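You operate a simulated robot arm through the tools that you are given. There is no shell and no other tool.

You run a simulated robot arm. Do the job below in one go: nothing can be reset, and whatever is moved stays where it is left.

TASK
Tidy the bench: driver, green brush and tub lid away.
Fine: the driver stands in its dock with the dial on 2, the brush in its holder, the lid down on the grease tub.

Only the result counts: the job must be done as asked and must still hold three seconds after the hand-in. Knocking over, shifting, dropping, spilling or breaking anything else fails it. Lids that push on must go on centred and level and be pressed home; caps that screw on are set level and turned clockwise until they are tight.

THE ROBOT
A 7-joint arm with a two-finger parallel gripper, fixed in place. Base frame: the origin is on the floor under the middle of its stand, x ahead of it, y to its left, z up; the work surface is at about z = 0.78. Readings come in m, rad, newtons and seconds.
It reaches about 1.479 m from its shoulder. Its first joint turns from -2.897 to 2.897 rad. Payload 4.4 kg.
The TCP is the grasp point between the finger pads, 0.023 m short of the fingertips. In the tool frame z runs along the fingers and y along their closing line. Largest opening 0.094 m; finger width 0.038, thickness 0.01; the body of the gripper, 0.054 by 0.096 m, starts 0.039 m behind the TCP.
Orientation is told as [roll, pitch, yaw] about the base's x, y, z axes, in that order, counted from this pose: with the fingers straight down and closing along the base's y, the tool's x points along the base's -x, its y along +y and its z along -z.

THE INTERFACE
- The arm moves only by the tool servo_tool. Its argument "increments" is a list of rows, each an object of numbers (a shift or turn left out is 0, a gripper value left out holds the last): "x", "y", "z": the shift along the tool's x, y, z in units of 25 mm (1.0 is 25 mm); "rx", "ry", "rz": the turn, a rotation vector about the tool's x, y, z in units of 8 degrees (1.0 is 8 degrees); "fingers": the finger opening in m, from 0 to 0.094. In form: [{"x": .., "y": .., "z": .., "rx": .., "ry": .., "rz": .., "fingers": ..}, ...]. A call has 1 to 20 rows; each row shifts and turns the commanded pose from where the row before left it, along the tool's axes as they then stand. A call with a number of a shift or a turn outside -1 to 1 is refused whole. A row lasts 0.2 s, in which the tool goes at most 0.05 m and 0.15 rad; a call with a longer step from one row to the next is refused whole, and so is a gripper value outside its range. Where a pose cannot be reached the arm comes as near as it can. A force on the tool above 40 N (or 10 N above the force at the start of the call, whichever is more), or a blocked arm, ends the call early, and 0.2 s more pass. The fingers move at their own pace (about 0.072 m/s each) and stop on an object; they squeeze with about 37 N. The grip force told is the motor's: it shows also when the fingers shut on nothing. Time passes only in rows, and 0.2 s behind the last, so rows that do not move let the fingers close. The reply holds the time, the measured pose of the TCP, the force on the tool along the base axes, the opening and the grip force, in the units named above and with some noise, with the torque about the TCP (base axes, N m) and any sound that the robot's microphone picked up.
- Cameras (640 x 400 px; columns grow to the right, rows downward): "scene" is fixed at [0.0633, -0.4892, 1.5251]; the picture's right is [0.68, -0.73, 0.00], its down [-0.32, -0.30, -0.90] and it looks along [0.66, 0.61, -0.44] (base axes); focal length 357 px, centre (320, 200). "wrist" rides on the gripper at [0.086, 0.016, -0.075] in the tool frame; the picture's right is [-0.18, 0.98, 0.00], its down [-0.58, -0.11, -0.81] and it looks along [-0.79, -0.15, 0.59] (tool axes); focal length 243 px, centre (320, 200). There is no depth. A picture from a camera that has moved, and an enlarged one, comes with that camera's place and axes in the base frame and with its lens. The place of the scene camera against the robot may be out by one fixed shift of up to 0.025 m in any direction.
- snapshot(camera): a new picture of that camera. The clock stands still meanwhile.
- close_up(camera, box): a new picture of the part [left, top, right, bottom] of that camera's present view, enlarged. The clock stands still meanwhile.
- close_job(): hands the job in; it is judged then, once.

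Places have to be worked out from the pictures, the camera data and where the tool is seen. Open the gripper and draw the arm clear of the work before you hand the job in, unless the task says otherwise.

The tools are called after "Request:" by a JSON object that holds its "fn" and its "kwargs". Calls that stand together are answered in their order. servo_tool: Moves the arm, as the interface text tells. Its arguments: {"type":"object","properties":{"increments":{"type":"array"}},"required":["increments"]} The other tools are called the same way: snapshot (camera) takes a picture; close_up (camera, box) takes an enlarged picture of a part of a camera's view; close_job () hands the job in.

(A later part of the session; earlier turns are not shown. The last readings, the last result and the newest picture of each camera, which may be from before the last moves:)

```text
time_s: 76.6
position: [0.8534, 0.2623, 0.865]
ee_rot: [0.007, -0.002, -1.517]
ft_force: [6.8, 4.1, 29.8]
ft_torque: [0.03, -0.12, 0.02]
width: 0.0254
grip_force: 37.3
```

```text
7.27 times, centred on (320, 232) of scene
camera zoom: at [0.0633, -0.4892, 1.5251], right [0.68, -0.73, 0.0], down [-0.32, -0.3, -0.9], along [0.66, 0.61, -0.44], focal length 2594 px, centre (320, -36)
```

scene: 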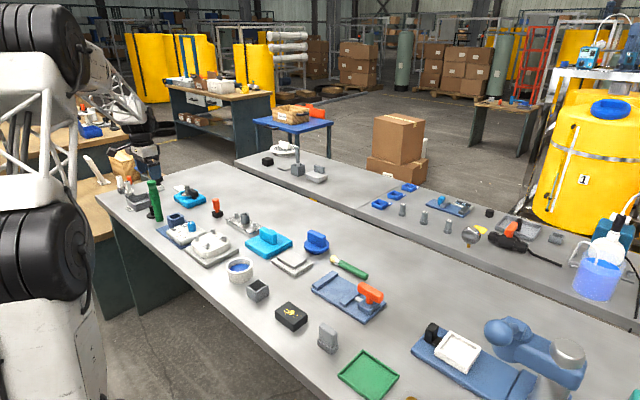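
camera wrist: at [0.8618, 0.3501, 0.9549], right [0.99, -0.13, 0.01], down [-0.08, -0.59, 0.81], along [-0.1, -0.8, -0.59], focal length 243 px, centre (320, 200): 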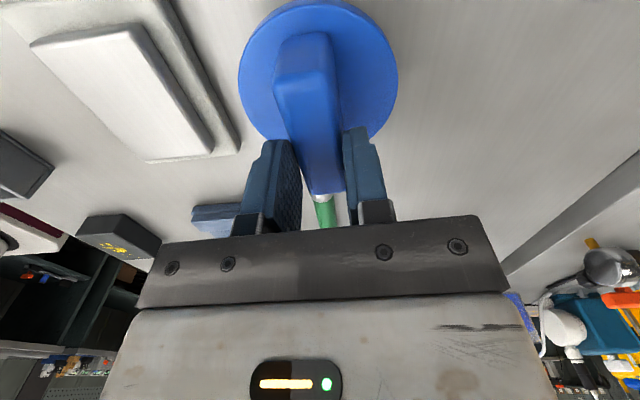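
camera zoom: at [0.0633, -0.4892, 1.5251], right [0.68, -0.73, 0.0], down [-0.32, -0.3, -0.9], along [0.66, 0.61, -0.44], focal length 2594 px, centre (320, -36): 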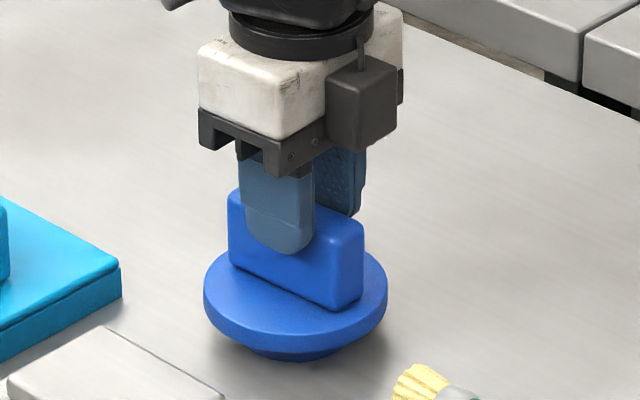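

The lid is on the bench (contact 30 N, it slides in the pads above that). I open, lower the fingers ~26 mm and regrip with tips about 7 mm above the flange.

Request:
{"fn": "servo_tool", "kwargs": {"increments": [{"z": -0.05}, {"fingers": 0.034}, {"fingers": 0.042}, {"fingers": 0.042}, {"z": 0.4}, {"z": 0.4}, {"z": 0.25}, {}]}}

Request:
{"fn": "close_up", "kwargs": {"camera": "wrist", "box": [210, 15, 430, 240]}}

Request:
{"fn": "close_up", "kwargs": {"camera": "scene", "box": [290, 205, 350, 260]}}

```text
time_s: 78.4
position: [0.8526, 0.2623, 0.8397]
ee_rot: [0.004, -0.002, -1.514]
ft_force: [-0.2, 0.4, -0.2]
ft_torque: [0.02, 0.0, 0.0]
width: 0.0418
grip_force: 0.1
```

```text
1.78 times, centred on (320, 128) of wrist
camera zoom: at [0.8618, 0.35, 0.9141], right [0.99, -0.13, 0.01], down [-0.08, -0.59, 0.81], along [-0.1, -0.8, -0.59], focal length 431 px, centre (320, 329)
```

zoom: 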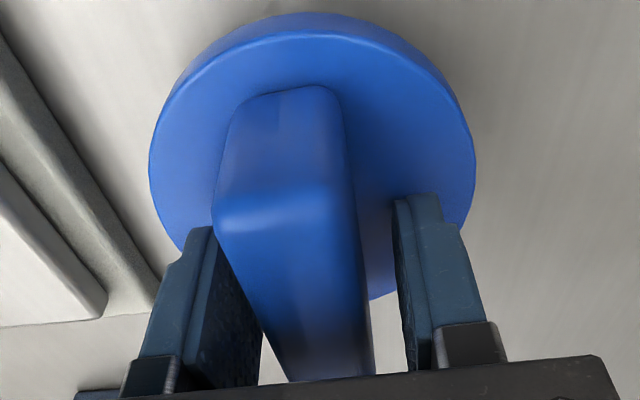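

```text
7.27 times, centred on (320, 232) of scene
camera zoom: at [0.0633, -0.4892, 1.5251], right [0.68, -0.73, 0.0], down [-0.32, -0.3, -0.9], along [0.66, 0.61, -0.44], focal length 2594 px, centre (320, -36)
```

zoom: 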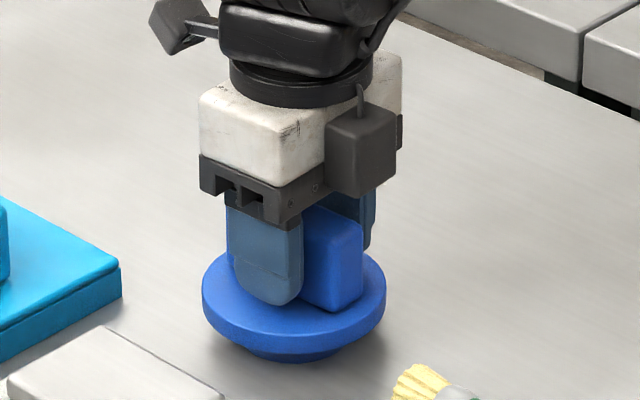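

I centre along the bar (+3.8 mm), close, and check the grip.

Request:
{"fn": "servo_tool", "kwargs": {"increments": [{"x": 0.15}, {"fingers": 0.032}, {"fingers": 0.024}, {"fingers": 0.015}, {"fingers": 0.01}, {}]}}

```text
time_s: 79.8
position: [0.8535, 0.2658, 0.8399]
ee_rot: [0.008, -0.003, -1.514]
ft_force: [-0.8, 0.2, 2.9]
ft_torque: [-0.01, 0.14, -0.01]
width: 0.0259
grip_force: 37.6
```

Gripped at 25.9 mm with low force. I lift very slowly by about 10 mm and watch whether the lid comes along.

Request:
{"fn": "servo_tool", "kwargs": {"increments": [{"z": -0.05}, {"z": -0.1}, {"z": -0.1}, {"z": -0.1}, {"z": -0.05}, {}]}}

Request:
{"fn": "close_up", "kwargs": {"camera": "scene", "box": [290, 205, 350, 260]}}

Request:
{"fn": "close_up", "kwargs": {"camera": "wrist", "box": [210, 15, 430, 240]}}

```text
time_s: 81.2
position: [0.8522, 0.2672, 0.8484]
ee_rot: [0.006, -0.001, -1.515]
ft_force: [-1.3, -0.5, -1.4]
ft_torque: [0.02, -0.02, 0.01]
width: 0.0261
grip_force: 37.1
```

```text
7.27 times, centred on (320, 232) of scene
camera zoom: at [0.0633, -0.4892, 1.5251], right [0.68, -0.73, 0.0], down [-0.32, -0.3, -0.9], along [0.66, 0.61, -0.44], focal length 2594 px, centre (320, -36)
```

zoom: 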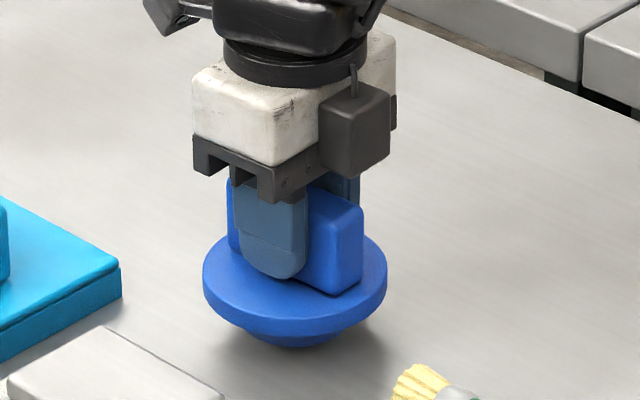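

```text
1.78 times, centred on (320, 128) of wrist
camera zoom: at [0.8615, 0.3537, 0.9239], right [0.99, -0.13, 0.01], down [-0.08, -0.59, 0.81], along [-0.1, -0.8, -0.59], focal length 431 px, centre (320, 329)
```

zoom: 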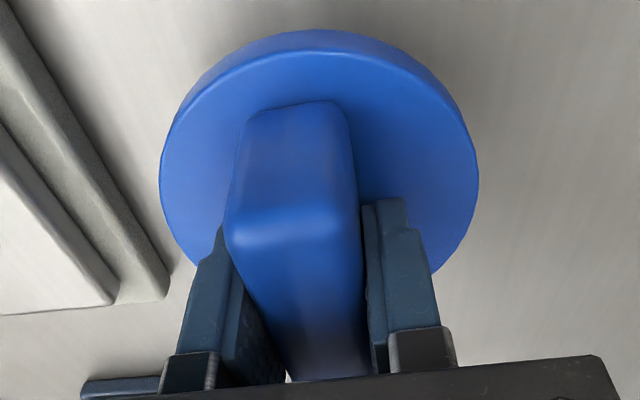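

The lid came along level and is centred within 1 mm of the TCP. I keep lifting gently.

Request:
{"fn": "servo_tool", "kwargs": {"increments": [{"z": -0.1}, {"z": -0.2}, {"z": -0.3}, {"z": -0.4}, {"z": -0.4}, {"z": -0.4}, {"z": -0.4}, {"z": -0.4}, {"z": -0.4}, {"z": -0.4}, {"z": -0.3}, {"z": -0.2}, {"z": -0.1}, {}]}}

Request:
{"fn": "close_up", "kwargs": {"camera": "wrist", "box": [210, 15, 430, 240]}}

```text
time_s: 84.2
position: [0.8531, 0.2669, 0.9481]
ee_rot: [0.004, -0.002, -1.516]
ft_force: [-0.4, 0.7, -1.3]
ft_torque: [-0.01, 0.0, 0.02]
width: 0.0257
grip_force: 36.5
```

```text
1.78 times, centred on (320, 128) of wrist
camera zoom: at [0.8613, 0.3544, 1.0236], right [0.99, -0.13, 0.01], down [-0.08, -0.59, 0.81], along [-0.1, -0.8, -0.59], focal length 431 px, centre (320, 329)
```

zoom: 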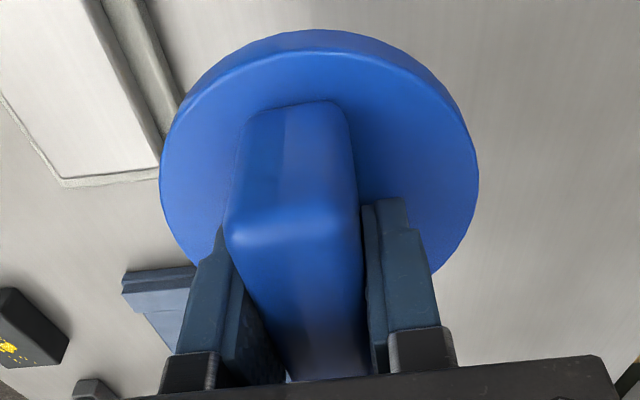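

No slip this time. In camera-based coordinates the lid centre is (0.8495, 0.2667), so I carry it by (−0.279, +0.084) to the tub at (0.570, 0.351).

Request:
{"fn": "servo_tool", "kwargs": {"increments": [{"x": 0.14, "y": -0.38}, {"x": 0.28, "y": -0.78}, {"x": 0.28, "y": -0.78}, {"x": 0.28, "y": -0.78}, {"x": 0.28, "y": -0.78}, {"x": 0.28, "y": -0.78}, {"x": 0.28, "y": -0.78}, {"x": 0.28, "y": -0.78}, {"x": 0.28, "y": -0.78}, {"x": 0.28, "y": -0.78}, {"x": 0.28, "y": -0.78}, {"x": 0.28, "y": -0.78}, {"x": 0.28, "y": -0.78}, {"x": 0.28, "y": -0.78}, {"x": 0.2, "y": -0.45}, {}]}}

Request:
{"fn": "snapshot", "kwargs": {"camera": "wrist"}}

Request:
{"fn": "close_up", "kwargs": {"camera": "scene", "box": [200, 190, 300, 310]}}

```text
time_s: 87.6
position: [0.5726, 0.3513, 0.9484]
ee_rot: [0.005, -0.002, -1.517]
ft_force: [0.1, -0.1, -0.6]
ft_torque: [-0.02, -0.02, 0.03]
width: 0.0255
grip_force: 36.9
```

```text
taken
camera wrist: at [0.5811, 0.4382, 1.0224], right [0.99, -0.13, 0.01], down [-0.08, -0.59, 0.81], along [-0.1, -0.8, -0.59], focal length 243 px, centre (320, 200)
```

wrist: 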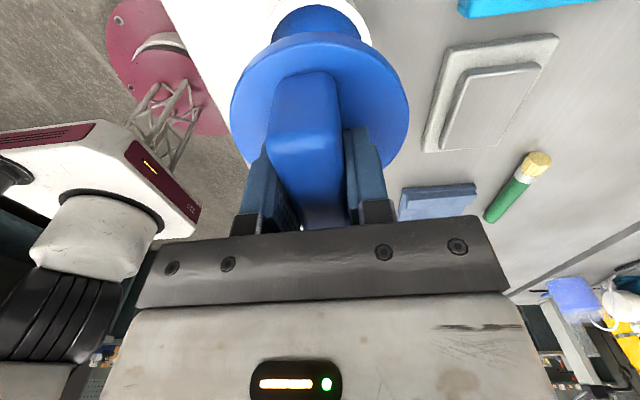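

```text
3.33 times, centred on (250, 250) of scene
camera zoom: at [0.0633, -0.4892, 1.5251], right [0.68, -0.73, 0.0], down [-0.32, -0.3, -0.9], along [0.66, 0.61, -0.44], focal length 1189 px, centre (553, 33)
```

zoom: 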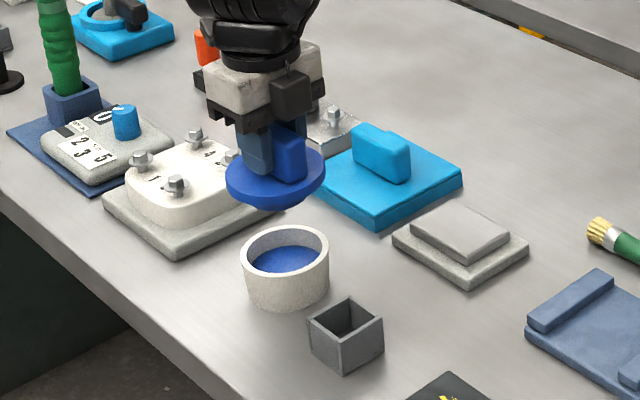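

The lid hovers above the tub. I zoom in the wrist view to check the lateral alignment between the tub's rim and the lid.

Request:
{"fn": "close_up", "kwargs": {"camera": "wrist", "box": [220, 0, 420, 125]}}

Request:
{"fn": "close_up", "kwargs": {"camera": "scene", "box": [255, 215, 310, 290]}}

```text
3.20 times, centred on (320, 62) of wrist
camera zoom: at [0.5811, 0.4382, 1.0224], right [0.99, -0.13, 0.01], down [-0.08, -0.59, 0.81], along [-0.1, -0.8, -0.59], focal length 776 px, centre (320, 640)
```

zoom: 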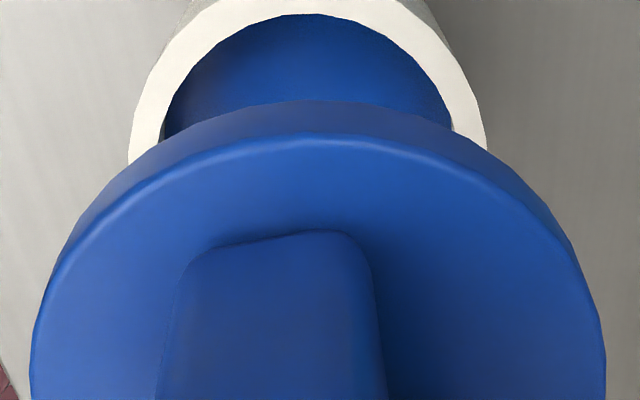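

```text
5.33 times, centred on (282, 252) of scene
camera zoom: at [0.0633, -0.4892, 1.5251], right [0.68, -0.73, 0.0], down [-0.32, -0.3, -0.9], along [0.66, 0.61, -0.44], focal length 1903 px, centre (520, -80)
```

zoom: 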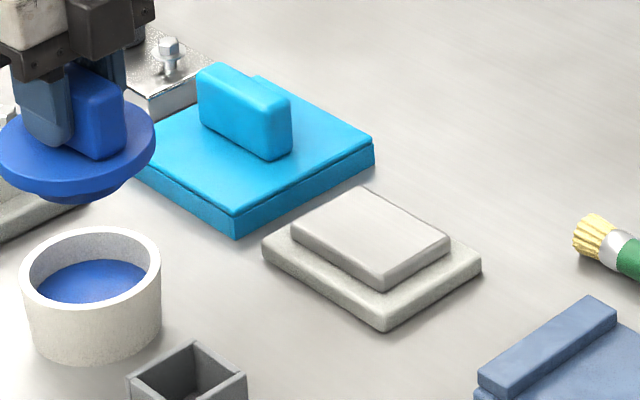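

Measured in the wrist view, the tub centre is about 2 mm farther along (tool x −1.6 mm, tool y −2.3 mm) than the lid centre. I correct and descend to just above the rim.

Request:
{"fn": "servo_tool", "kwargs": {"increments": [{"x": -0.065, "y": -0.09}, {"z": 0.4}, {"z": 0.5}, {"z": 0.5}, {"z": 0.4}, {"z": 0.3}, {"z": 0.15}, {}]}}

Request:
{"fn": "close_up", "kwargs": {"camera": "wrist", "box": [220, 0, 420, 125]}}

Request:
{"fn": "close_up", "kwargs": {"camera": "scene", "box": [210, 225, 290, 295]}}

```text
time_s: 89.4
position: [0.5707, 0.3491, 0.8901]
ee_rot: [0.007, -0.002, -1.515]
ft_force: [0.1, 0.4, -1.0]
ft_torque: [0.03, 0.0, 0.02]
width: 0.0258
grip_force: 36.8
```

```text
3.20 times, centred on (320, 62) of wrist
camera zoom: at [0.5798, 0.436, 0.9657], right [0.99, -0.13, 0.01], down [-0.08, -0.59, 0.81], along [-0.1, -0.8, -0.59], focal length 776 px, centre (320, 640)
```

zoom: 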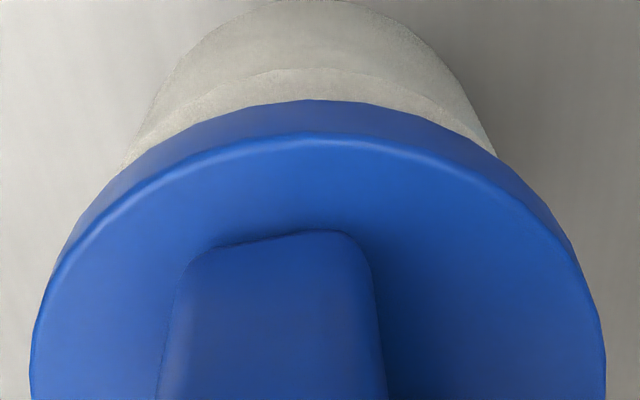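

```text
5.71 times, centred on (250, 260) of scene
camera zoom: at [0.0633, -0.4892, 1.5251], right [0.68, -0.73, 0.0], down [-0.32, -0.3, -0.9], along [0.66, 0.61, -0.44], focal length 2038 px, centre (720, -143)
```

zoom: 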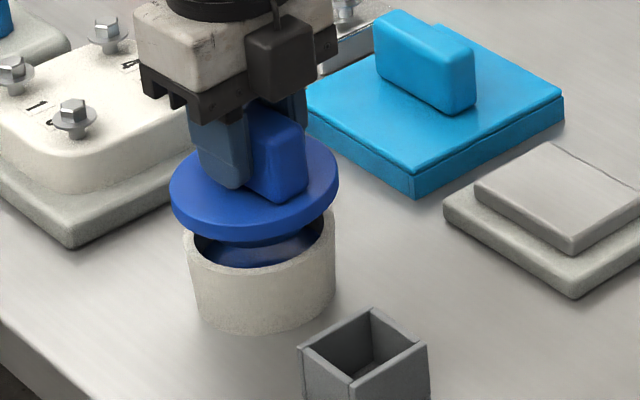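

Both views agree the lid is centred over the tub within about 1 mm. I lower gently into the mouth.

Request:
{"fn": "servo_tool", "kwargs": {"increments": [{"z": 0.15}, {"z": 0.15}, {"z": 0.12}, {"z": 0.1}, {}]}}

```text
time_s: 90.6
position: [0.5703, 0.3487, 0.8772]
ee_rot: [0.004, -0.002, -1.516]
ft_force: [0.5, 0.6, -0.9]
ft_torque: [0.0, -0.01, -0.02]
width: 0.0257
grip_force: 37.4
```

Request:
{"fn": "servo_tool", "kwargs": {"increments": [{"z": 0.08}, {"z": 0.08}, {"z": 0.08}, {}]}}

Request:
{"fn": "close_up", "kwargs": {"camera": "scene", "box": [210, 225, 290, 295]}}

```text
time_s: 91.6
position: [0.5708, 0.3487, 0.8721]
ee_rot: [0.006, -0.001, -1.516]
ft_force: [0.1, -0.4, -0.7]
ft_torque: [0.0, -0.01, -0.03]
width: 0.0258
grip_force: 37.2
```

```text
5.71 times, centred on (250, 260) of scene
camera zoom: at [0.0633, -0.4892, 1.5251], right [0.68, -0.73, 0.0], down [-0.32, -0.3, -0.9], along [0.66, 0.61, -0.44], focal length 2038 px, centre (720, -143)
```

zoom: 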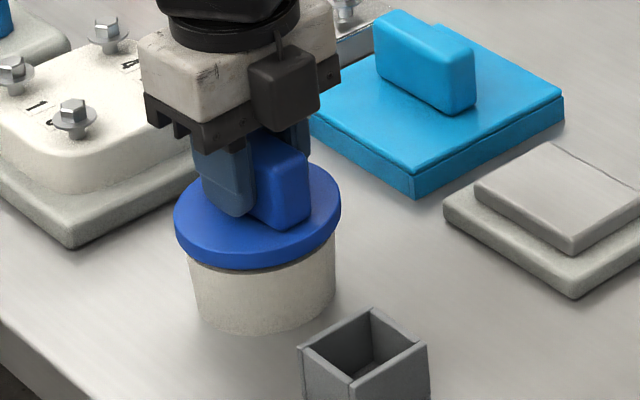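

The plug has entered freely. I continue down in small steps until the flange meets the rim.

Request:
{"fn": "servo_tool", "kwargs": {"increments": [{"z": 0.08}, {"z": 0.08}, {}]}}

Request:
{"fn": "servo_tool", "kwargs": {"increments": [{"z": 0.06}, {"z": 0.06}, {}]}}

```text
time_s: 92.4
position: [0.5705, 0.3485, 0.8685]
ee_rot: [0.005, -0.002, -1.516]
ft_force: [0.4, -0.4, -0.8]
ft_torque: [0.01, 0.02, -0.01]
width: 0.0256
grip_force: 37.5
```

```text
time_s: 93.2
position: [0.5717, 0.3479, 0.8655]
ee_rot: [0.006, -0.001, -1.515]
ft_force: [-7.1, -0.4, 30.2]
ft_torque: [-0.01, 0.7, -0.04]
width: 0.0263
grip_force: 37.4
```

Contact with 30 N at TCP z ≈ 0.8655, about the expected seating height. I look at it, then press a little more.

Request:
{"fn": "servo_tool", "kwargs": {"increments": [{"z": 0.06}, {}]}}

Request:
{"fn": "close_up", "kwargs": {"camera": "scene", "box": [210, 225, 290, 295]}}

Request:
{"fn": "close_up", "kwargs": {"camera": "wrist", "box": [220, 0, 420, 125]}}

```text
time_s: 93.8
position: [0.571, 0.3482, 0.8634]
ee_rot: [0.008, -0.001, -1.514]
ft_force: [1.4, -2.6, 30.9]
ft_torque: [-0.07, 0.65, 0.02]
width: 0.0254
grip_force: 36.9
```

```text
5.71 times, centred on (250, 260) of scene
camera zoom: at [0.0633, -0.4892, 1.5251], right [0.68, -0.73, 0.0], down [-0.32, -0.3, -0.9], along [0.66, 0.61, -0.44], focal length 2038 px, centre (720, -143)
```

zoom: 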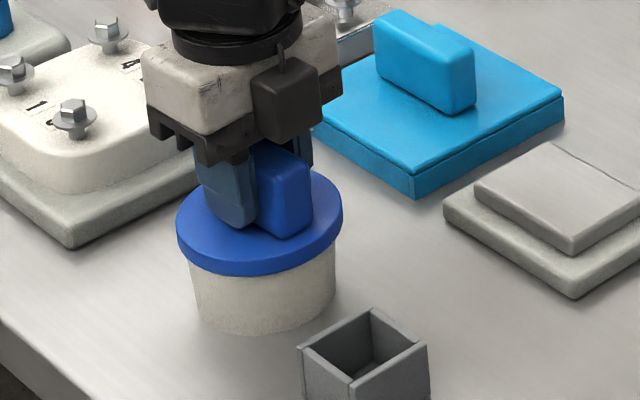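

```text
3.20 times, centred on (320, 62) of wrist
camera zoom: at [0.5807, 0.4362, 0.9386], right [0.99, -0.13, 0.01], down [-0.08, -0.59, 0.81], along [-0.1, -0.8, -0.59], focal length 776 px, centre (320, 640)
```

zoom: 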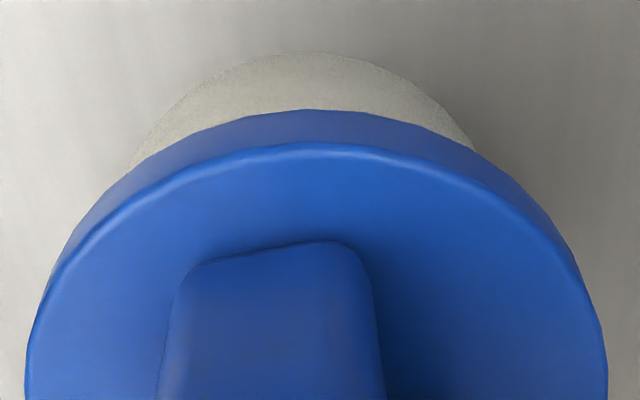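

The lid sits on the rim but the pads slip at ~30 N, so I'll release and press with closed fingertips on top of the handle instead. First open and rise.

Request:
{"fn": "servo_tool", "kwargs": {"increments": [{"z": -0.08}, {"fingers": 0.034}, {"fingers": 0.042}, {"fingers": 0.045}, {"z": -0.5}, {"z": -0.8}, {"z": -0.8}, {"z": -0.8}, {"fingers": 0.02}, {"fingers": 0.0}, {"fingers": 0.0}, {}]}}

Request:
{"fn": "snapshot", "kwargs": {"camera": "wrist"}}

Request:
{"fn": "close_up", "kwargs": {"camera": "scene", "box": [210, 225, 290, 295]}}

```text
time_s: 96.4
position: [0.571, 0.348, 0.9381]
ee_rot: [0.007, -0.002, -1.514]
ft_force: [-0.9, -0.2, 0.0]
ft_torque: [-0.01, -0.02, 0.02]
width: 0.0001
grip_force: 36.7
```

```text
taken
camera wrist: at [0.5792, 0.4362, 1.0125], right [0.99, -0.13, 0.01], down [-0.08, -0.59, 0.81], along [-0.1, -0.8, -0.59], focal length 243 px, centre (320, 200)
```

wrist: 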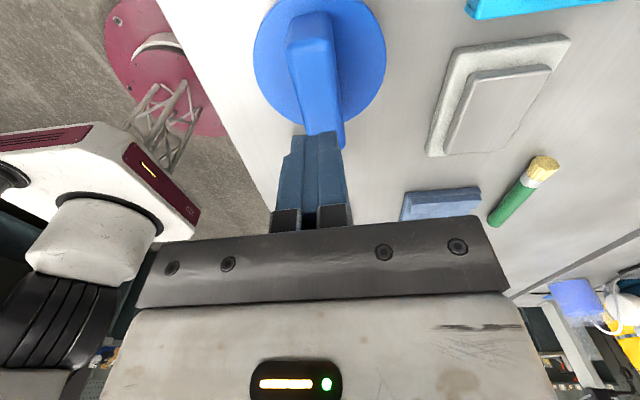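

```text
5.71 times, centred on (250, 260) of scene
camera zoom: at [0.0633, -0.4892, 1.5251], right [0.68, -0.73, 0.0], down [-0.32, -0.3, -0.9], along [0.66, 0.61, -0.44], focal length 2038 px, centre (720, -143)
```

zoom: 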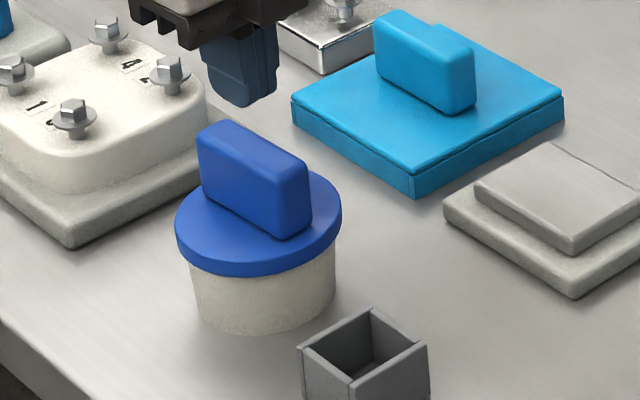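

The lid sits level on the tub. I check where the handle centre is relative to the closed fingertips before pressing.

Request:
{"fn": "close_up", "kwargs": {"camera": "wrist", "box": [240, 0, 400, 150]}}

```text
2.67 times, centred on (320, 75) of wrist
camera zoom: at [0.5792, 0.4362, 1.0125], right [0.99, -0.13, 0.01], down [-0.08, -0.59, 0.81], along [-0.1, -0.8, -0.59], focal length 647 px, centre (320, 533)
```

zoom: 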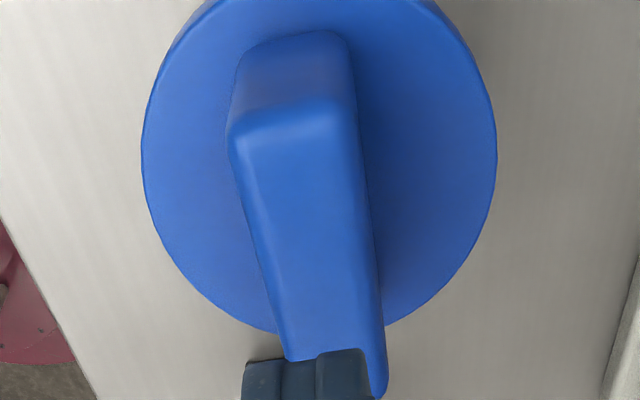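

The handle centre is right below the fingertips. I descend to contact and press in steps.

Request:
{"fn": "servo_tool", "kwargs": {"increments": [{"z": 0.5}, {"z": 0.4}, {"z": 0.2}, {"z": 0.1}, {"z": 0.08}, {}]}}

Request:
{"fn": "servo_tool", "kwargs": {"increments": [{"z": 0.06}, {"z": 0.06}, {"z": 0.06}, {}]}}

```text
time_s: 97.8
position: [0.5706, 0.3486, 0.9068]
ee_rot: [0.005, -0.003, -1.515]
ft_force: [-0.3, -0.1, -0.5]
ft_torque: [-0.02, -0.01, 0.02]
width: 0.0002
grip_force: 36.4
```

```text
time_s: 98.6
position: [0.5723, 0.3492, 0.9054]
ee_rot: [0.009, 0.0, -1.516]
ft_force: [-2.0, 0.3, 6.6]
ft_torque: [0.01, 0.03, -0.03]
width: 0.0
grip_force: 36.2
stopped in row 3: the force on the tool passed its limit at 44 N (the readings are from after the stop); the commanded pose is now the measured one
```

The fingertips pressed with 44 N at TCP z ≈ 0.905. I press again more gradually and watch whether the lid goes deeper.

Request:
{"fn": "servo_tool", "kwargs": {"increments": [{"z": 0.03}, {"z": 0.03}, {}]}}

Request:
{"fn": "servo_tool", "kwargs": {"increments": [{"z": 0.02}, {"z": 0.02}, {}]}}

Request:
{"fn": "close_up", "kwargs": {"camera": "scene", "box": [210, 225, 290, 295]}}

```text
time_s: 99.3
position: [0.572, 0.3487, 0.9042]
ee_rot: [0.012, 0.001, -1.514]
ft_force: [-1.6, -0.1, 7.7]
ft_torque: [-0.06, 0.08, -0.04]
width: 0.0
grip_force: 36.7
stopped in row 3: the force on the tool passed its limit at 41 N (the readings are from after the stop); the commanded pose is now the measured one
```

```text
time_s: 100.2
position: [0.5728, 0.3494, 0.9048]
ee_rot: [0.012, 0.002, -1.514]
ft_force: [-9.6, -5.2, 35.0]
ft_torque: [-0.22, 0.25, -0.02]
width: 0.0003
grip_force: 37.1
```

```text
5.71 times, centred on (250, 260) of scene
camera zoom: at [0.0633, -0.4892, 1.5251], right [0.68, -0.73, 0.0], down [-0.32, -0.3, -0.9], along [0.66, 0.61, -0.44], focal length 2038 px, centre (720, -143)
```

zoom: 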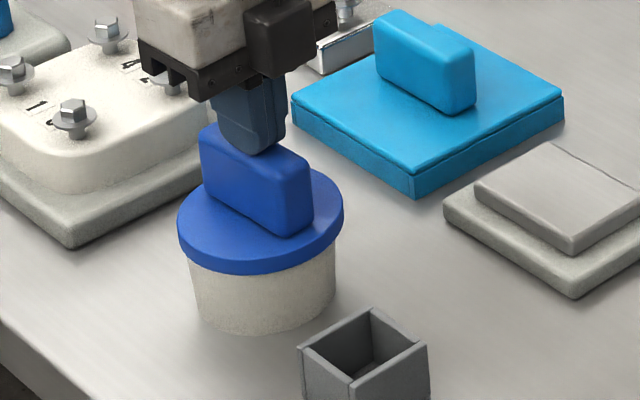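

I zoom in strongly on the joint between lid and tub to see if any gap is left.

Request:
{"fn": "close_up", "kwargs": {"camera": "scene", "box": [228, 245, 278, 285]}}

Request:
{"fn": "snapshot", "kwargs": {"camera": "wrist"}}

```text
10.00 times, centred on (253, 265) of scene
camera zoom: at [0.0633, -0.4892, 1.5251], right [0.68, -0.73, 0.0], down [-0.32, -0.3, -0.9], along [0.66, 0.61, -0.44], focal length 3567 px, centre (990, -450)
```

zoom: 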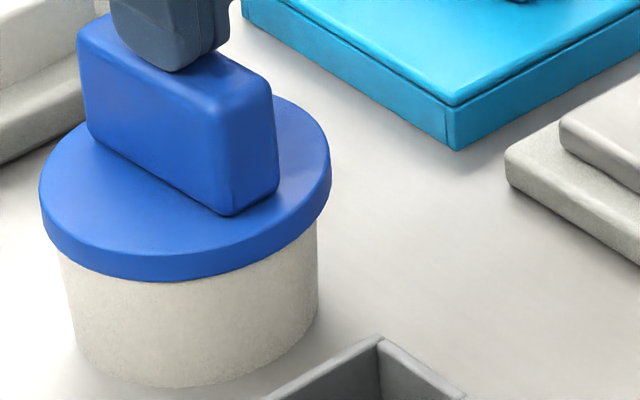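

```text
taken
camera wrist: at [0.5813, 0.4366, 0.9801], right [0.99, -0.13, 0.01], down [-0.09, -0.59, 0.8], along [-0.1, -0.8, -0.59], focal length 243 px, centre (320, 200)
```

wrist: 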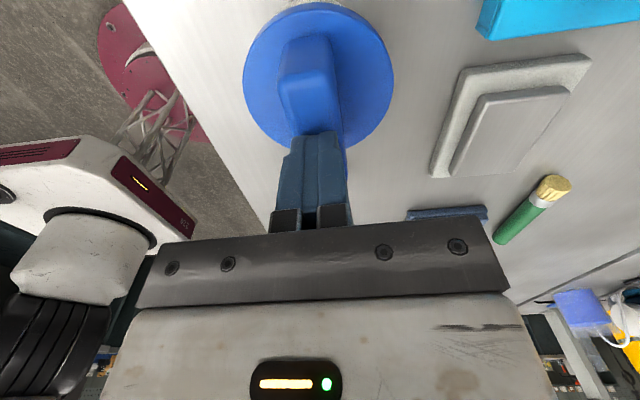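

No gap is visible; the flange sits on the rim, but the top press dragged the lid about 1.5 mm sideways. I rise, level the tool again, open, and will regrip at the centred position to bring it back.

Request:
{"fn": "servo_tool", "kwargs": {"increments": [{"z": -0.3}, {"z": -0.6}, {"z": -0.6, "ry": -0.086}, {"fingers": 0.03}, {"fingers": 0.045}, {"fingers": 0.045, "x": -0.02, "y": -0.06}, {}]}}

Request:
{"fn": "snapshot", "kwargs": {"camera": "wrist"}}

Request:
{"fn": "close_up", "kwargs": {"camera": "wrist", "box": [220, 0, 420, 150]}}

Request:
{"fn": "close_up", "kwargs": {"camera": "scene", "box": [228, 245, 278, 285]}}

```text
time_s: 101.8
position: [0.57, 0.3497, 0.9407]
ee_rot: [0.01, -0.012, -1.515]
ft_force: [0.3, -0.4, 1.1]
ft_torque: [-0.04, 0.02, 0.01]
width: 0.0449
grip_force: 0.2
```

```text
taken
camera wrist: at [0.5792, 0.4367, 1.0156], right [0.99, -0.13, 0.01], down [-0.09, -0.58, 0.81], along [-0.1, -0.81, -0.58], focal length 243 px, centre (320, 200)
```

wrist: 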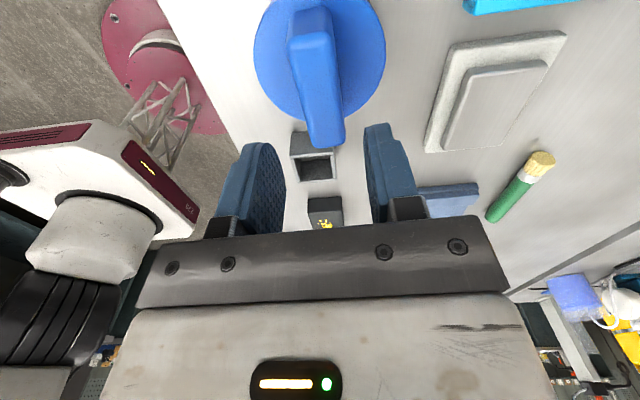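

```text
2.67 times, centred on (320, 75) of wrist
camera zoom: at [0.5792, 0.4367, 1.0156], right [0.99, -0.13, 0.01], down [-0.09, -0.58, 0.81], along [-0.1, -0.81, -0.58], focal length 647 px, centre (320, 533)
```

zoom: 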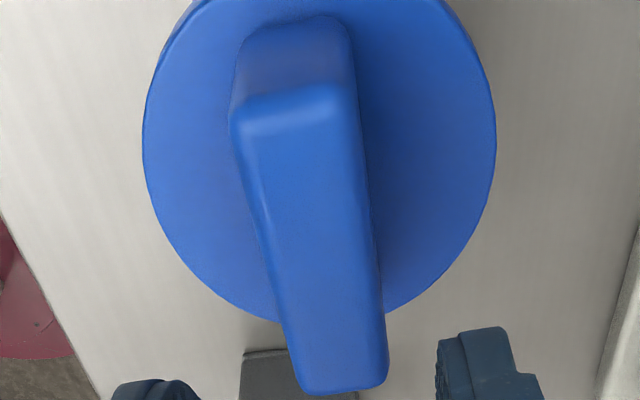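

```text
10.00 times, centred on (253, 265) of scene
camera zoom: at [0.0633, -0.4892, 1.5251], right [0.68, -0.73, 0.0], down [-0.32, -0.3, -0.9], along [0.66, 0.61, -0.44], focal length 3567 px, centre (990, -450)
```

zoom: 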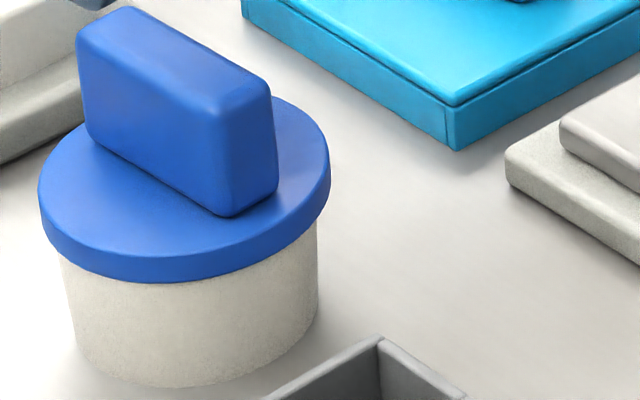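

My level correction went about the wrong axis (pitch now −0.012, roll 0.010). I fix both with rx and ry and re-check.

Request:
{"fn": "servo_tool", "kwargs": {"increments": [{"ry": 0.086, "rx": 0.072}, {}, {}]}}

Request:
{"fn": "close_up", "kwargs": {"camera": "wrist", "box": [220, 0, 420, 150]}}

```text
time_s: 102.5
position: [0.5713, 0.3487, 0.9414]
ee_rot: [0.001, 0.001, -1.516]
ft_force: [-0.4, -0.5, -0.6]
ft_torque: [0.0, -0.02, -0.02]
width: 0.0449
grip_force: 0.1
```

```text
2.67 times, centred on (320, 75) of wrist
camera zoom: at [0.5798, 0.436, 1.0163], right [0.99, -0.13, 0.0], down [-0.08, -0.59, 0.81], along [-0.1, -0.8, -0.59], focal length 647 px, centre (320, 533)
```

zoom: 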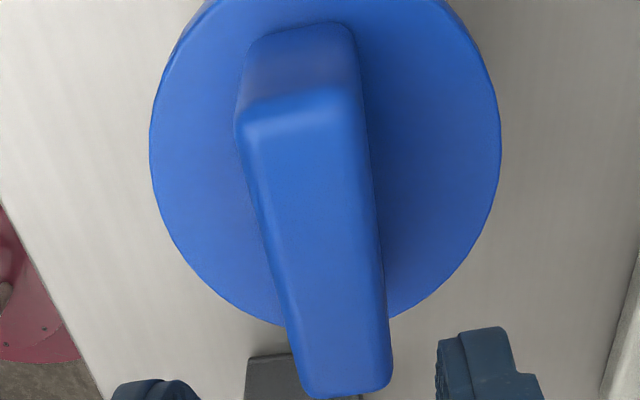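

Orientation is true again and the camera is exactly where it was for the centred insertion; the lid is ~1.4 mm off in +x. I descend and close on the handle, which brings it back to centre.

Request:
{"fn": "servo_tool", "kwargs": {"increments": [{"z": 0.7}, {"z": 0.8}, {"z": 0.7}, {"z": 0.5}, {"z": 0.25}, {"fingers": 0.036}, {"fingers": 0.03}, {"fingers": 0.026}, {"fingers": 0.02}, {}]}}

Request:
{"fn": "close_up", "kwargs": {"camera": "scene", "box": [228, 245, 278, 285]}}

Request:
{"fn": "close_up", "kwargs": {"camera": "wrist", "box": [220, 0, 420, 125]}}

```text
time_s: 104.8
position: [0.5696, 0.3481, 0.8671]
ee_rot: [-0.001, 0.001, -1.515]
ft_force: [0.4, 0.7, 0.6]
ft_torque: [-0.01, 0.02, 0.01]
width: 0.0259
grip_force: 36.5
```

```text
10.00 times, centred on (253, 265) of scene
camera zoom: at [0.0633, -0.4892, 1.5251], right [0.68, -0.73, 0.0], down [-0.32, -0.3, -0.9], along [0.66, 0.61, -0.44], focal length 3567 px, centre (990, -450)
```

zoom: 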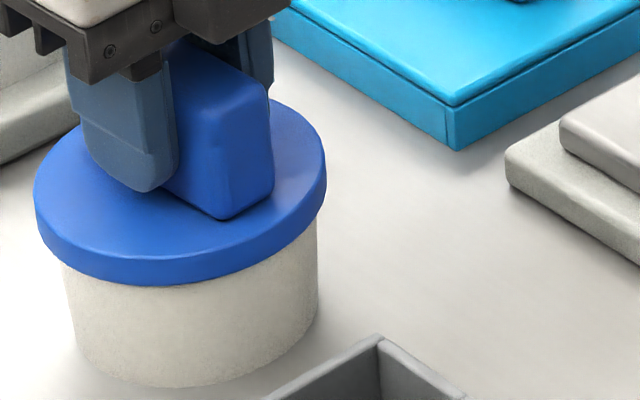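

```text
3.20 times, centred on (320, 62) of wrist
camera zoom: at [0.5798, 0.436, 0.9424], right [0.99, -0.13, 0.0], down [-0.08, -0.59, 0.81], along [-0.1, -0.8, -0.59], focal length 776 px, centre (320, 640)
```

zoom: 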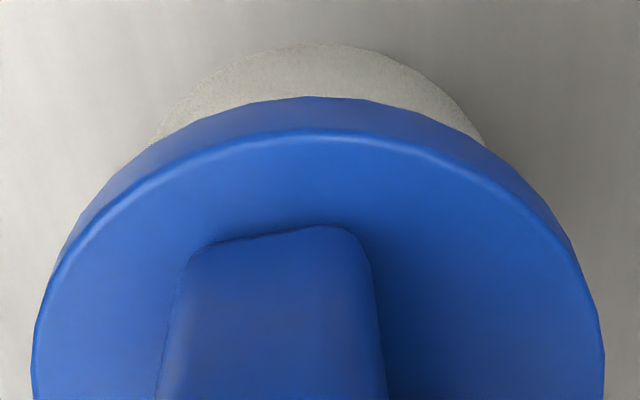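

The lid is centred again (flange centre exactly where perspective predicts). I press down gently while holding it straight.

Request:
{"fn": "servo_tool", "kwargs": {"increments": [{"z": 0.04}, {"z": 0.04}, {}]}}

Request:
{"fn": "close_up", "kwargs": {"camera": "scene", "box": [228, 245, 278, 285]}}

```text
time_s: 105.5
position: [0.5709, 0.349, 0.8655]
ee_rot: [0.002, 0.001, -1.515]
ft_force: [-5.1, 1.5, 30.0]
ft_torque: [0.03, 0.15, -0.08]
width: 0.0259
grip_force: 37.0
```

```text
10.00 times, centred on (253, 265) of scene
camera zoom: at [0.0633, -0.4892, 1.5251], right [0.68, -0.73, 0.0], down [-0.32, -0.3, -0.9], along [0.66, 0.61, -0.44], focal length 3567 px, centre (990, -450)
```

zoom: 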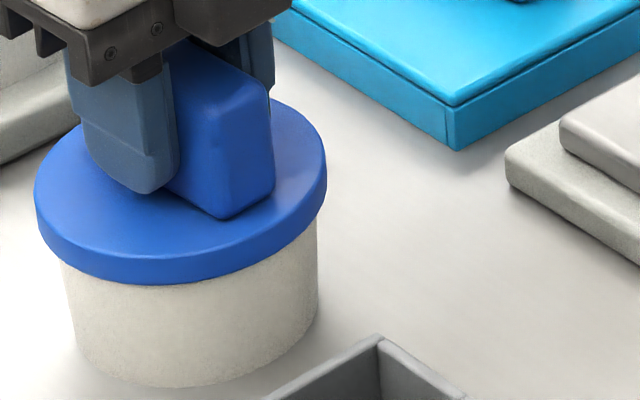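

By the earlier rim pixels, the flange underside is at rim level within about 1 mm, so it is fully down. I relieve, open and rise.

Request:
{"fn": "servo_tool", "kwargs": {"increments": [{"z": -0.07}, {"fingers": 0.03}, {"fingers": 0.036}, {"fingers": 0.045}, {"z": -0.4}, {"z": -0.8}, {"z": -1}, {"z": -1}, {"z": -1}, {"z": -1}, {}]}}

Request:
{"fn": "snapshot", "kwargs": {"camera": "wrist"}}

Request:
{"fn": "close_up", "kwargs": {"camera": "scene", "box": [210, 225, 290, 295]}}

```text
time_s: 108.0
position: [0.5694, 0.3489, 0.9979]
ee_rot: [0.001, 0.0, -1.514]
ft_force: [0.8, -0.5, 0.2]
ft_torque: [-0.02, 0.01, 0.02]
width: 0.0449
grip_force: 0.1
```

```text
taken
camera wrist: at [0.5792, 0.436, 1.0731], right [0.99, -0.13, 0.0], down [-0.08, -0.59, 0.81], along [-0.1, -0.8, -0.59], focal length 243 px, centre (320, 200)
```

wrist: 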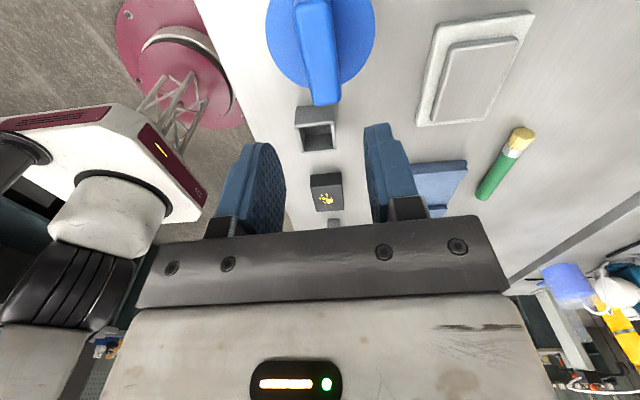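

```text
5.71 times, centred on (250, 260) of scene
camera zoom: at [0.0633, -0.4892, 1.5251], right [0.68, -0.73, 0.0], down [-0.32, -0.3, -0.9], along [0.66, 0.61, -0.44], focal length 2038 px, centre (720, -143)
```

zoom: 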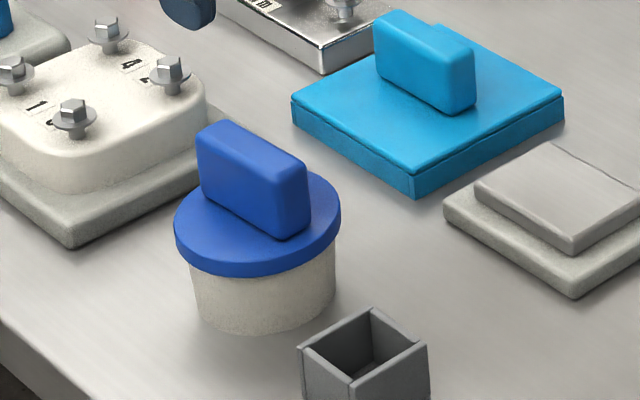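

The lid is on. Next the brush: I measure the cup from this view and then go over the brush.

Request:
{"fn": "close_up", "kwargs": {"camera": "wrist", "box": [270, 90, 370, 165]}}

Request:
{"fn": "close_up", "kwargs": {"camera": "wrist", "box": [460, 110, 560, 210]}}

Request:
{"fn": "close_up", "kwargs": {"camera": "scene", "box": [240, 270, 340, 345]}}

```text
5.33 times, centred on (320, 128) of wrist
camera zoom: at [0.5792, 0.436, 1.0731], right [0.99, -0.13, 0.0], down [-0.08, -0.59, 0.81], along [-0.1, -0.8, -0.59], focal length 1294 px, centre (320, 587)
```

zoom: 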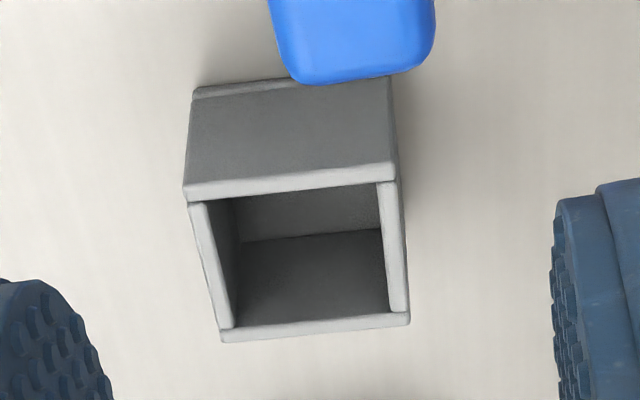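

```text
4.00 times, centred on (510, 160) of wrist
camera zoom: at [0.5792, 0.436, 1.0731], right [0.99, -0.13, 0.0], down [-0.08, -0.59, 0.81], along [-0.1, -0.8, -0.59], focal length 970 px, centre (-440, 360)
```

zoom: 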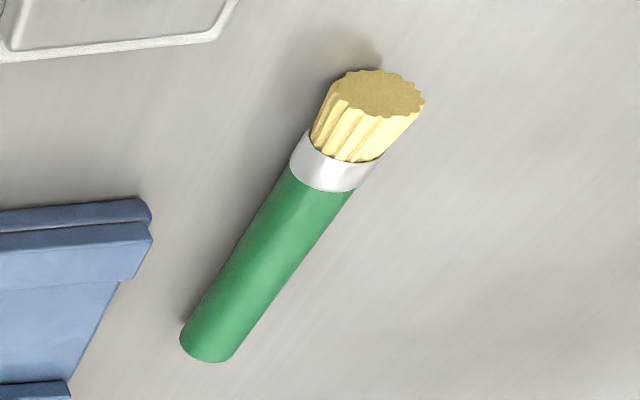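

```text
5.33 times, centred on (290, 308) of scene
camera zoom: at [0.0633, -0.4892, 1.5251], right [0.68, -0.73, 0.0], down [-0.32, -0.3, -0.9], along [0.66, 0.61, -0.44], focal length 1903 px, centre (480, -373)
```

zoom: 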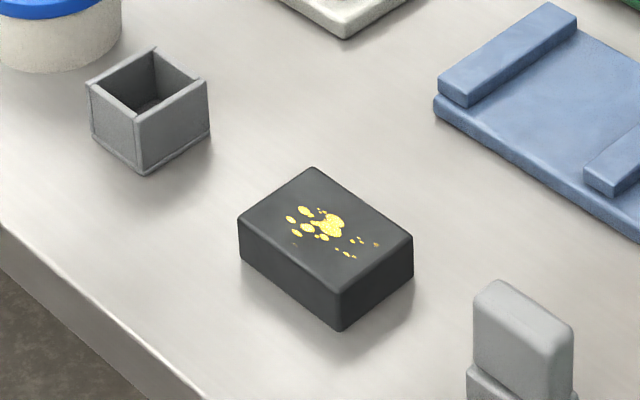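

Cup: centre (0.5475, 0.231), rim z ≈ 0.823, inside ≈ 39 mm, aligned with the base axes. Brush: along y at x ≈ 0.839 from y ≈ 0.028 (handle end) to 0.178 (bristles). I square the yaw to −90° and go over the brush's handle near the ferrule.

Request:
{"fn": "servo_tool", "kwargs": {"increments": [{"rz": 0.407, "fingers": 0.05}, {"y": 0.898, "x": -0.777}, {"y": 0.898, "x": -0.777}, {"y": 0.898, "x": -0.777}, {"y": 0.898, "x": -0.777}, {"y": 0.898, "x": -0.777}, {"y": 0.898, "x": -0.777}, {"y": 0.898, "x": -0.777}, {"y": 0.898, "x": -0.777}, {"y": 0.898, "x": -0.777}, {"y": 0.898, "x": -0.777}, {"y": 0.898, "x": -0.777}, {"y": 0.898, "x": -0.777}, {}]}}

Request:
{"fn": "snapshot", "kwargs": {"camera": "wrist"}}

```text
time_s: 111.0
position: [0.8398, 0.1154, 0.9963]
ee_rot: [0.0, 0.0, -1.57]
ft_force: [0.3, -0.3, 0.3]
ft_torque: [-0.03, 0.0, -0.01]
width: 0.0499
grip_force: 0.2
```

```text
taken
camera wrist: at [0.8537, 0.2017, 1.0714], right [0.98, -0.18, 0.0], down [-0.11, -0.58, 0.81], along [-0.15, -0.79, -0.59], focal length 243 px, centre (320, 200)
```

wrist: 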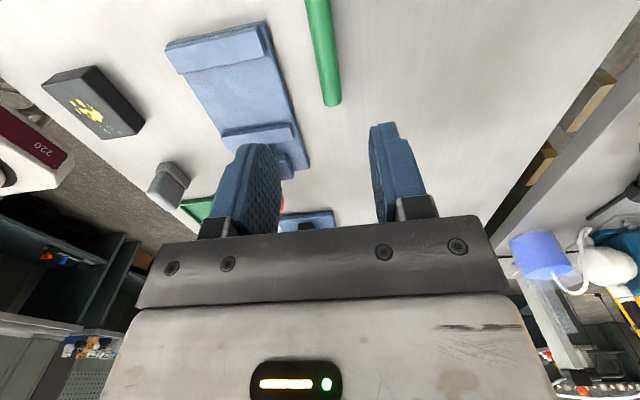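

I descend partway and check the alignment with the brush handle.

Request:
{"fn": "servo_tool", "kwargs": {"increments": [{"z": 1}, {"z": 1}, {"z": 1}, {"z": 1}, {"z": 0.8}, {"z": 0.4}, {}]}}

Request:
{"fn": "snapshot", "kwargs": {"camera": "wrist"}}

Request:
{"fn": "close_up", "kwargs": {"camera": "scene", "box": [310, 220, 410, 300]}}

```text
time_s: 112.5
position: [0.8397, 0.1152, 0.8674]
ee_rot: [0.001, 0.001, -1.571]
ft_force: [-0.8, 0.1, 1.1]
ft_torque: [0.01, 0.03, 0.0]
width: 0.0499
grip_force: 0.0
```

```text
taken
camera wrist: at [0.8533, 0.202, 0.9421], right [0.98, -0.18, 0.0], down [-0.11, -0.58, 0.81], along [-0.15, -0.79, -0.59], focal length 243 px, centre (320, 200)
```

wrist: 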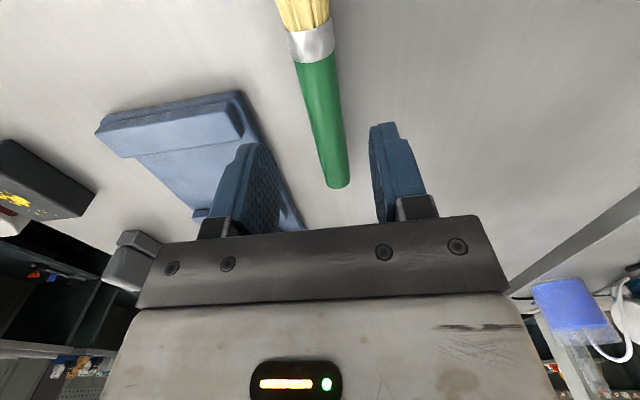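

```text
5.00 times, centred on (360, 260) of scene
camera zoom: at [0.0633, -0.4892, 1.5251], right [0.68, -0.73, 0.0], down [-0.32, -0.3, -0.9], along [0.66, 0.61, -0.44], focal length 1784 px, centre (120, -100)
```

zoom: 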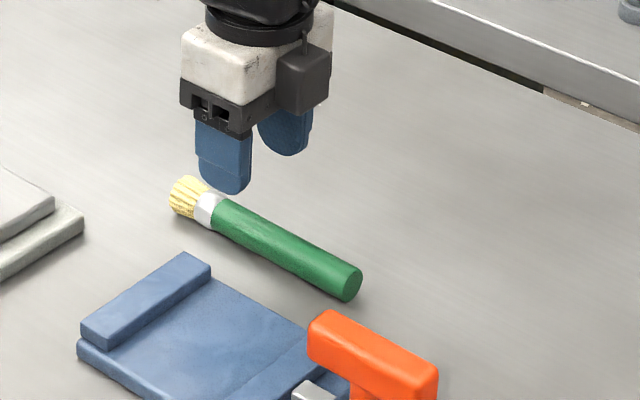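

The handle axis is at x ≈ 0.8376, matching the tool within a millimetre. I descend to fingertip height just above the bench.

Request:
{"fn": "servo_tool", "kwargs": {"increments": [{"z": 0.7}, {"z": 0.7}, {"z": 0.5}, {"z": 0.3}, {"z": 0.1}, {}]}}

Request:
{"fn": "snapshot", "kwargs": {"camera": "wrist"}}

Request:
{"fn": "close_up", "kwargs": {"camera": "scene", "box": [310, 220, 410, 300]}}

```text
time_s: 114.0
position: [0.8393, 0.1163, 0.8099]
ee_rot: [0.001, 0.002, -1.572]
ft_force: [-0.7, 0.7, 0.3]
ft_torque: [0.0, 0.01, 0.01]
width: 0.0501
grip_force: 0.1
```

```text
taken
camera wrist: at [0.8532, 0.2024, 0.8846], right [0.98, -0.18, 0.0], down [-0.11, -0.58, 0.81], along [-0.15, -0.79, -0.59], focal length 243 px, centre (320, 200)
```

wrist: 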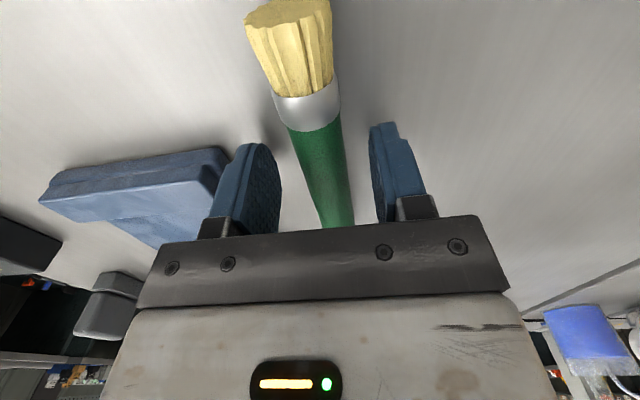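

```text
5.00 times, centred on (360, 260) of scene
camera zoom: at [0.0633, -0.4892, 1.5251], right [0.68, -0.73, 0.0], down [-0.32, -0.3, -0.9], along [0.66, 0.61, -0.44], focal length 1784 px, centre (120, -100)
```

zoom: 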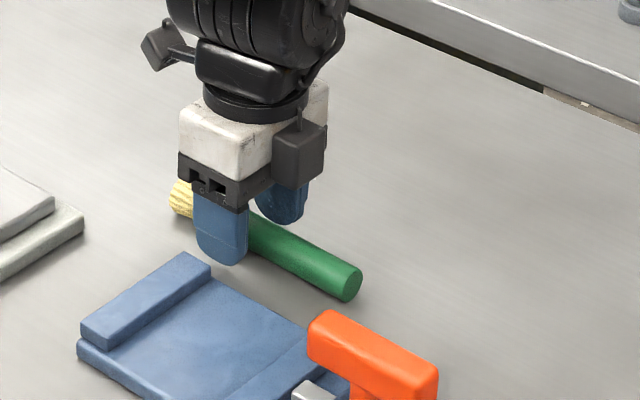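

Good position. I lower 2 mm more and close on the handle.

Request:
{"fn": "servo_tool", "kwargs": {"increments": [{"z": 0.07}, {"fingers": 0.036}, {"fingers": 0.03}, {"fingers": 0.024}, {"fingers": 0.018}, {"fingers": 0.015}, {}]}}

Request:
{"fn": "snapshot", "kwargs": {"camera": "wrist"}}

```text
time_s: 115.5
position: [0.8387, 0.1155, 0.807]
ee_rot: [0.0, 0.002, -1.571]
ft_force: [0.3, 0.6, -0.2]
ft_torque: [0.03, -0.02, 0.01]
width: 0.0225
grip_force: 36.8
```

```text
taken
camera wrist: at [0.8533, 0.2022, 0.883], right [0.98, -0.18, 0.0], down [-0.11, -0.58, 0.81], along [-0.15, -0.79, -0.59], focal length 243 px, centre (320, 200)
```

wrist: 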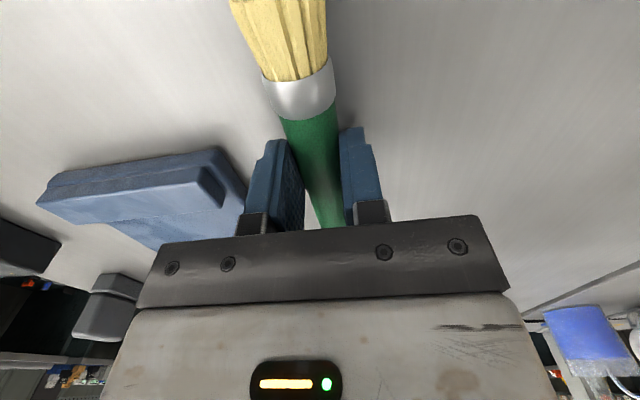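

Gripped at 22.5 mm. I lift slowly and check the brush's hold.

Request:
{"fn": "servo_tool", "kwargs": {"increments": [{"z": -0.1}, {"z": -0.2}, {"z": -0.4}, {"z": -0.6}, {"z": -0.7}, {}]}}

Request:
{"fn": "snapshot", "kwargs": {"camera": "wrist"}}

Request:
{"fn": "close_up", "kwargs": {"camera": "scene", "box": [310, 200, 410, 280]}}

```text
time_s: 117.0
position: [0.8384, 0.1156, 0.8577]
ee_rot: [-0.002, 0.001, -1.571]
ft_force: [-0.3, 0.6, 0.4]
ft_torque: [0.01, -0.01, 0.01]
width: 0.022
grip_force: 37.4
```

```text
taken
camera wrist: at [0.8529, 0.2022, 0.9331], right [0.98, -0.18, 0.0], down [-0.11, -0.58, 0.81], along [-0.15, -0.79, -0.59], focal length 243 px, centre (320, 200)
```

wrist: 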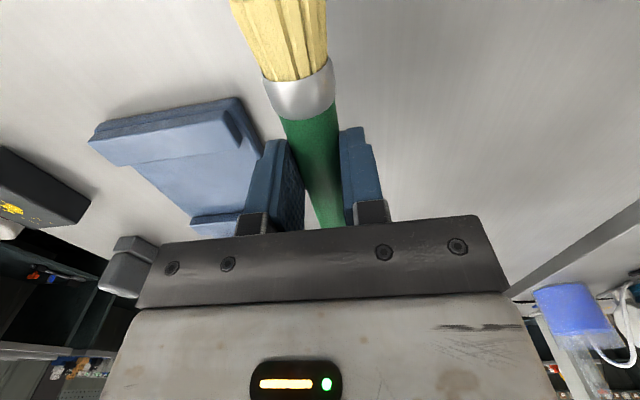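

```text
5.00 times, centred on (360, 240) of scene
camera zoom: at [0.0633, -0.4892, 1.5251], right [0.68, -0.73, 0.0], down [-0.32, -0.3, -0.9], along [0.66, 0.61, -0.44], focal length 1784 px, centre (120, 0)
```

zoom: 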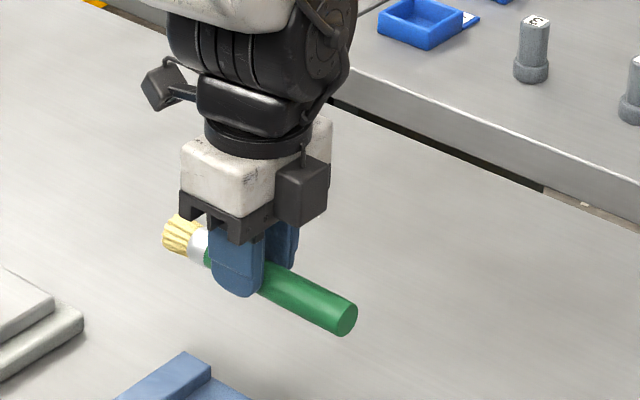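

The brush is held. I zoom to measure how it sits in the fingers (depth and tilt).

Request:
{"fn": "close_up", "kwargs": {"camera": "wrist", "box": [220, 0, 400, 230]}}

Request:
{"fn": "close_up", "kwargs": {"camera": "scene", "box": [335, 235, 385, 275]}}

```text
1.74 times, centred on (310, 115) of wrist
camera zoom: at [0.8529, 0.2022, 0.9331], right [0.98, -0.18, 0.0], down [-0.11, -0.58, 0.81], along [-0.15, -0.79, -0.59], focal length 422 px, centre (337, 348)
```

zoom: 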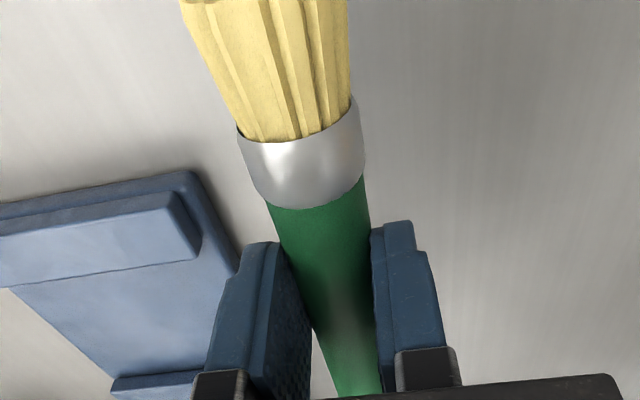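

```text
10.00 times, centred on (360, 255) of scene
camera zoom: at [0.0633, -0.4892, 1.5251], right [0.68, -0.73, 0.0], down [-0.32, -0.3, -0.9], along [0.66, 0.61, -0.44], focal length 3567 px, centre (-80, -350)
```

zoom: 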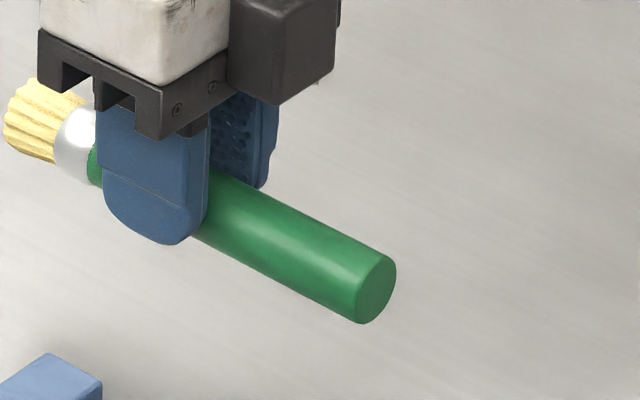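

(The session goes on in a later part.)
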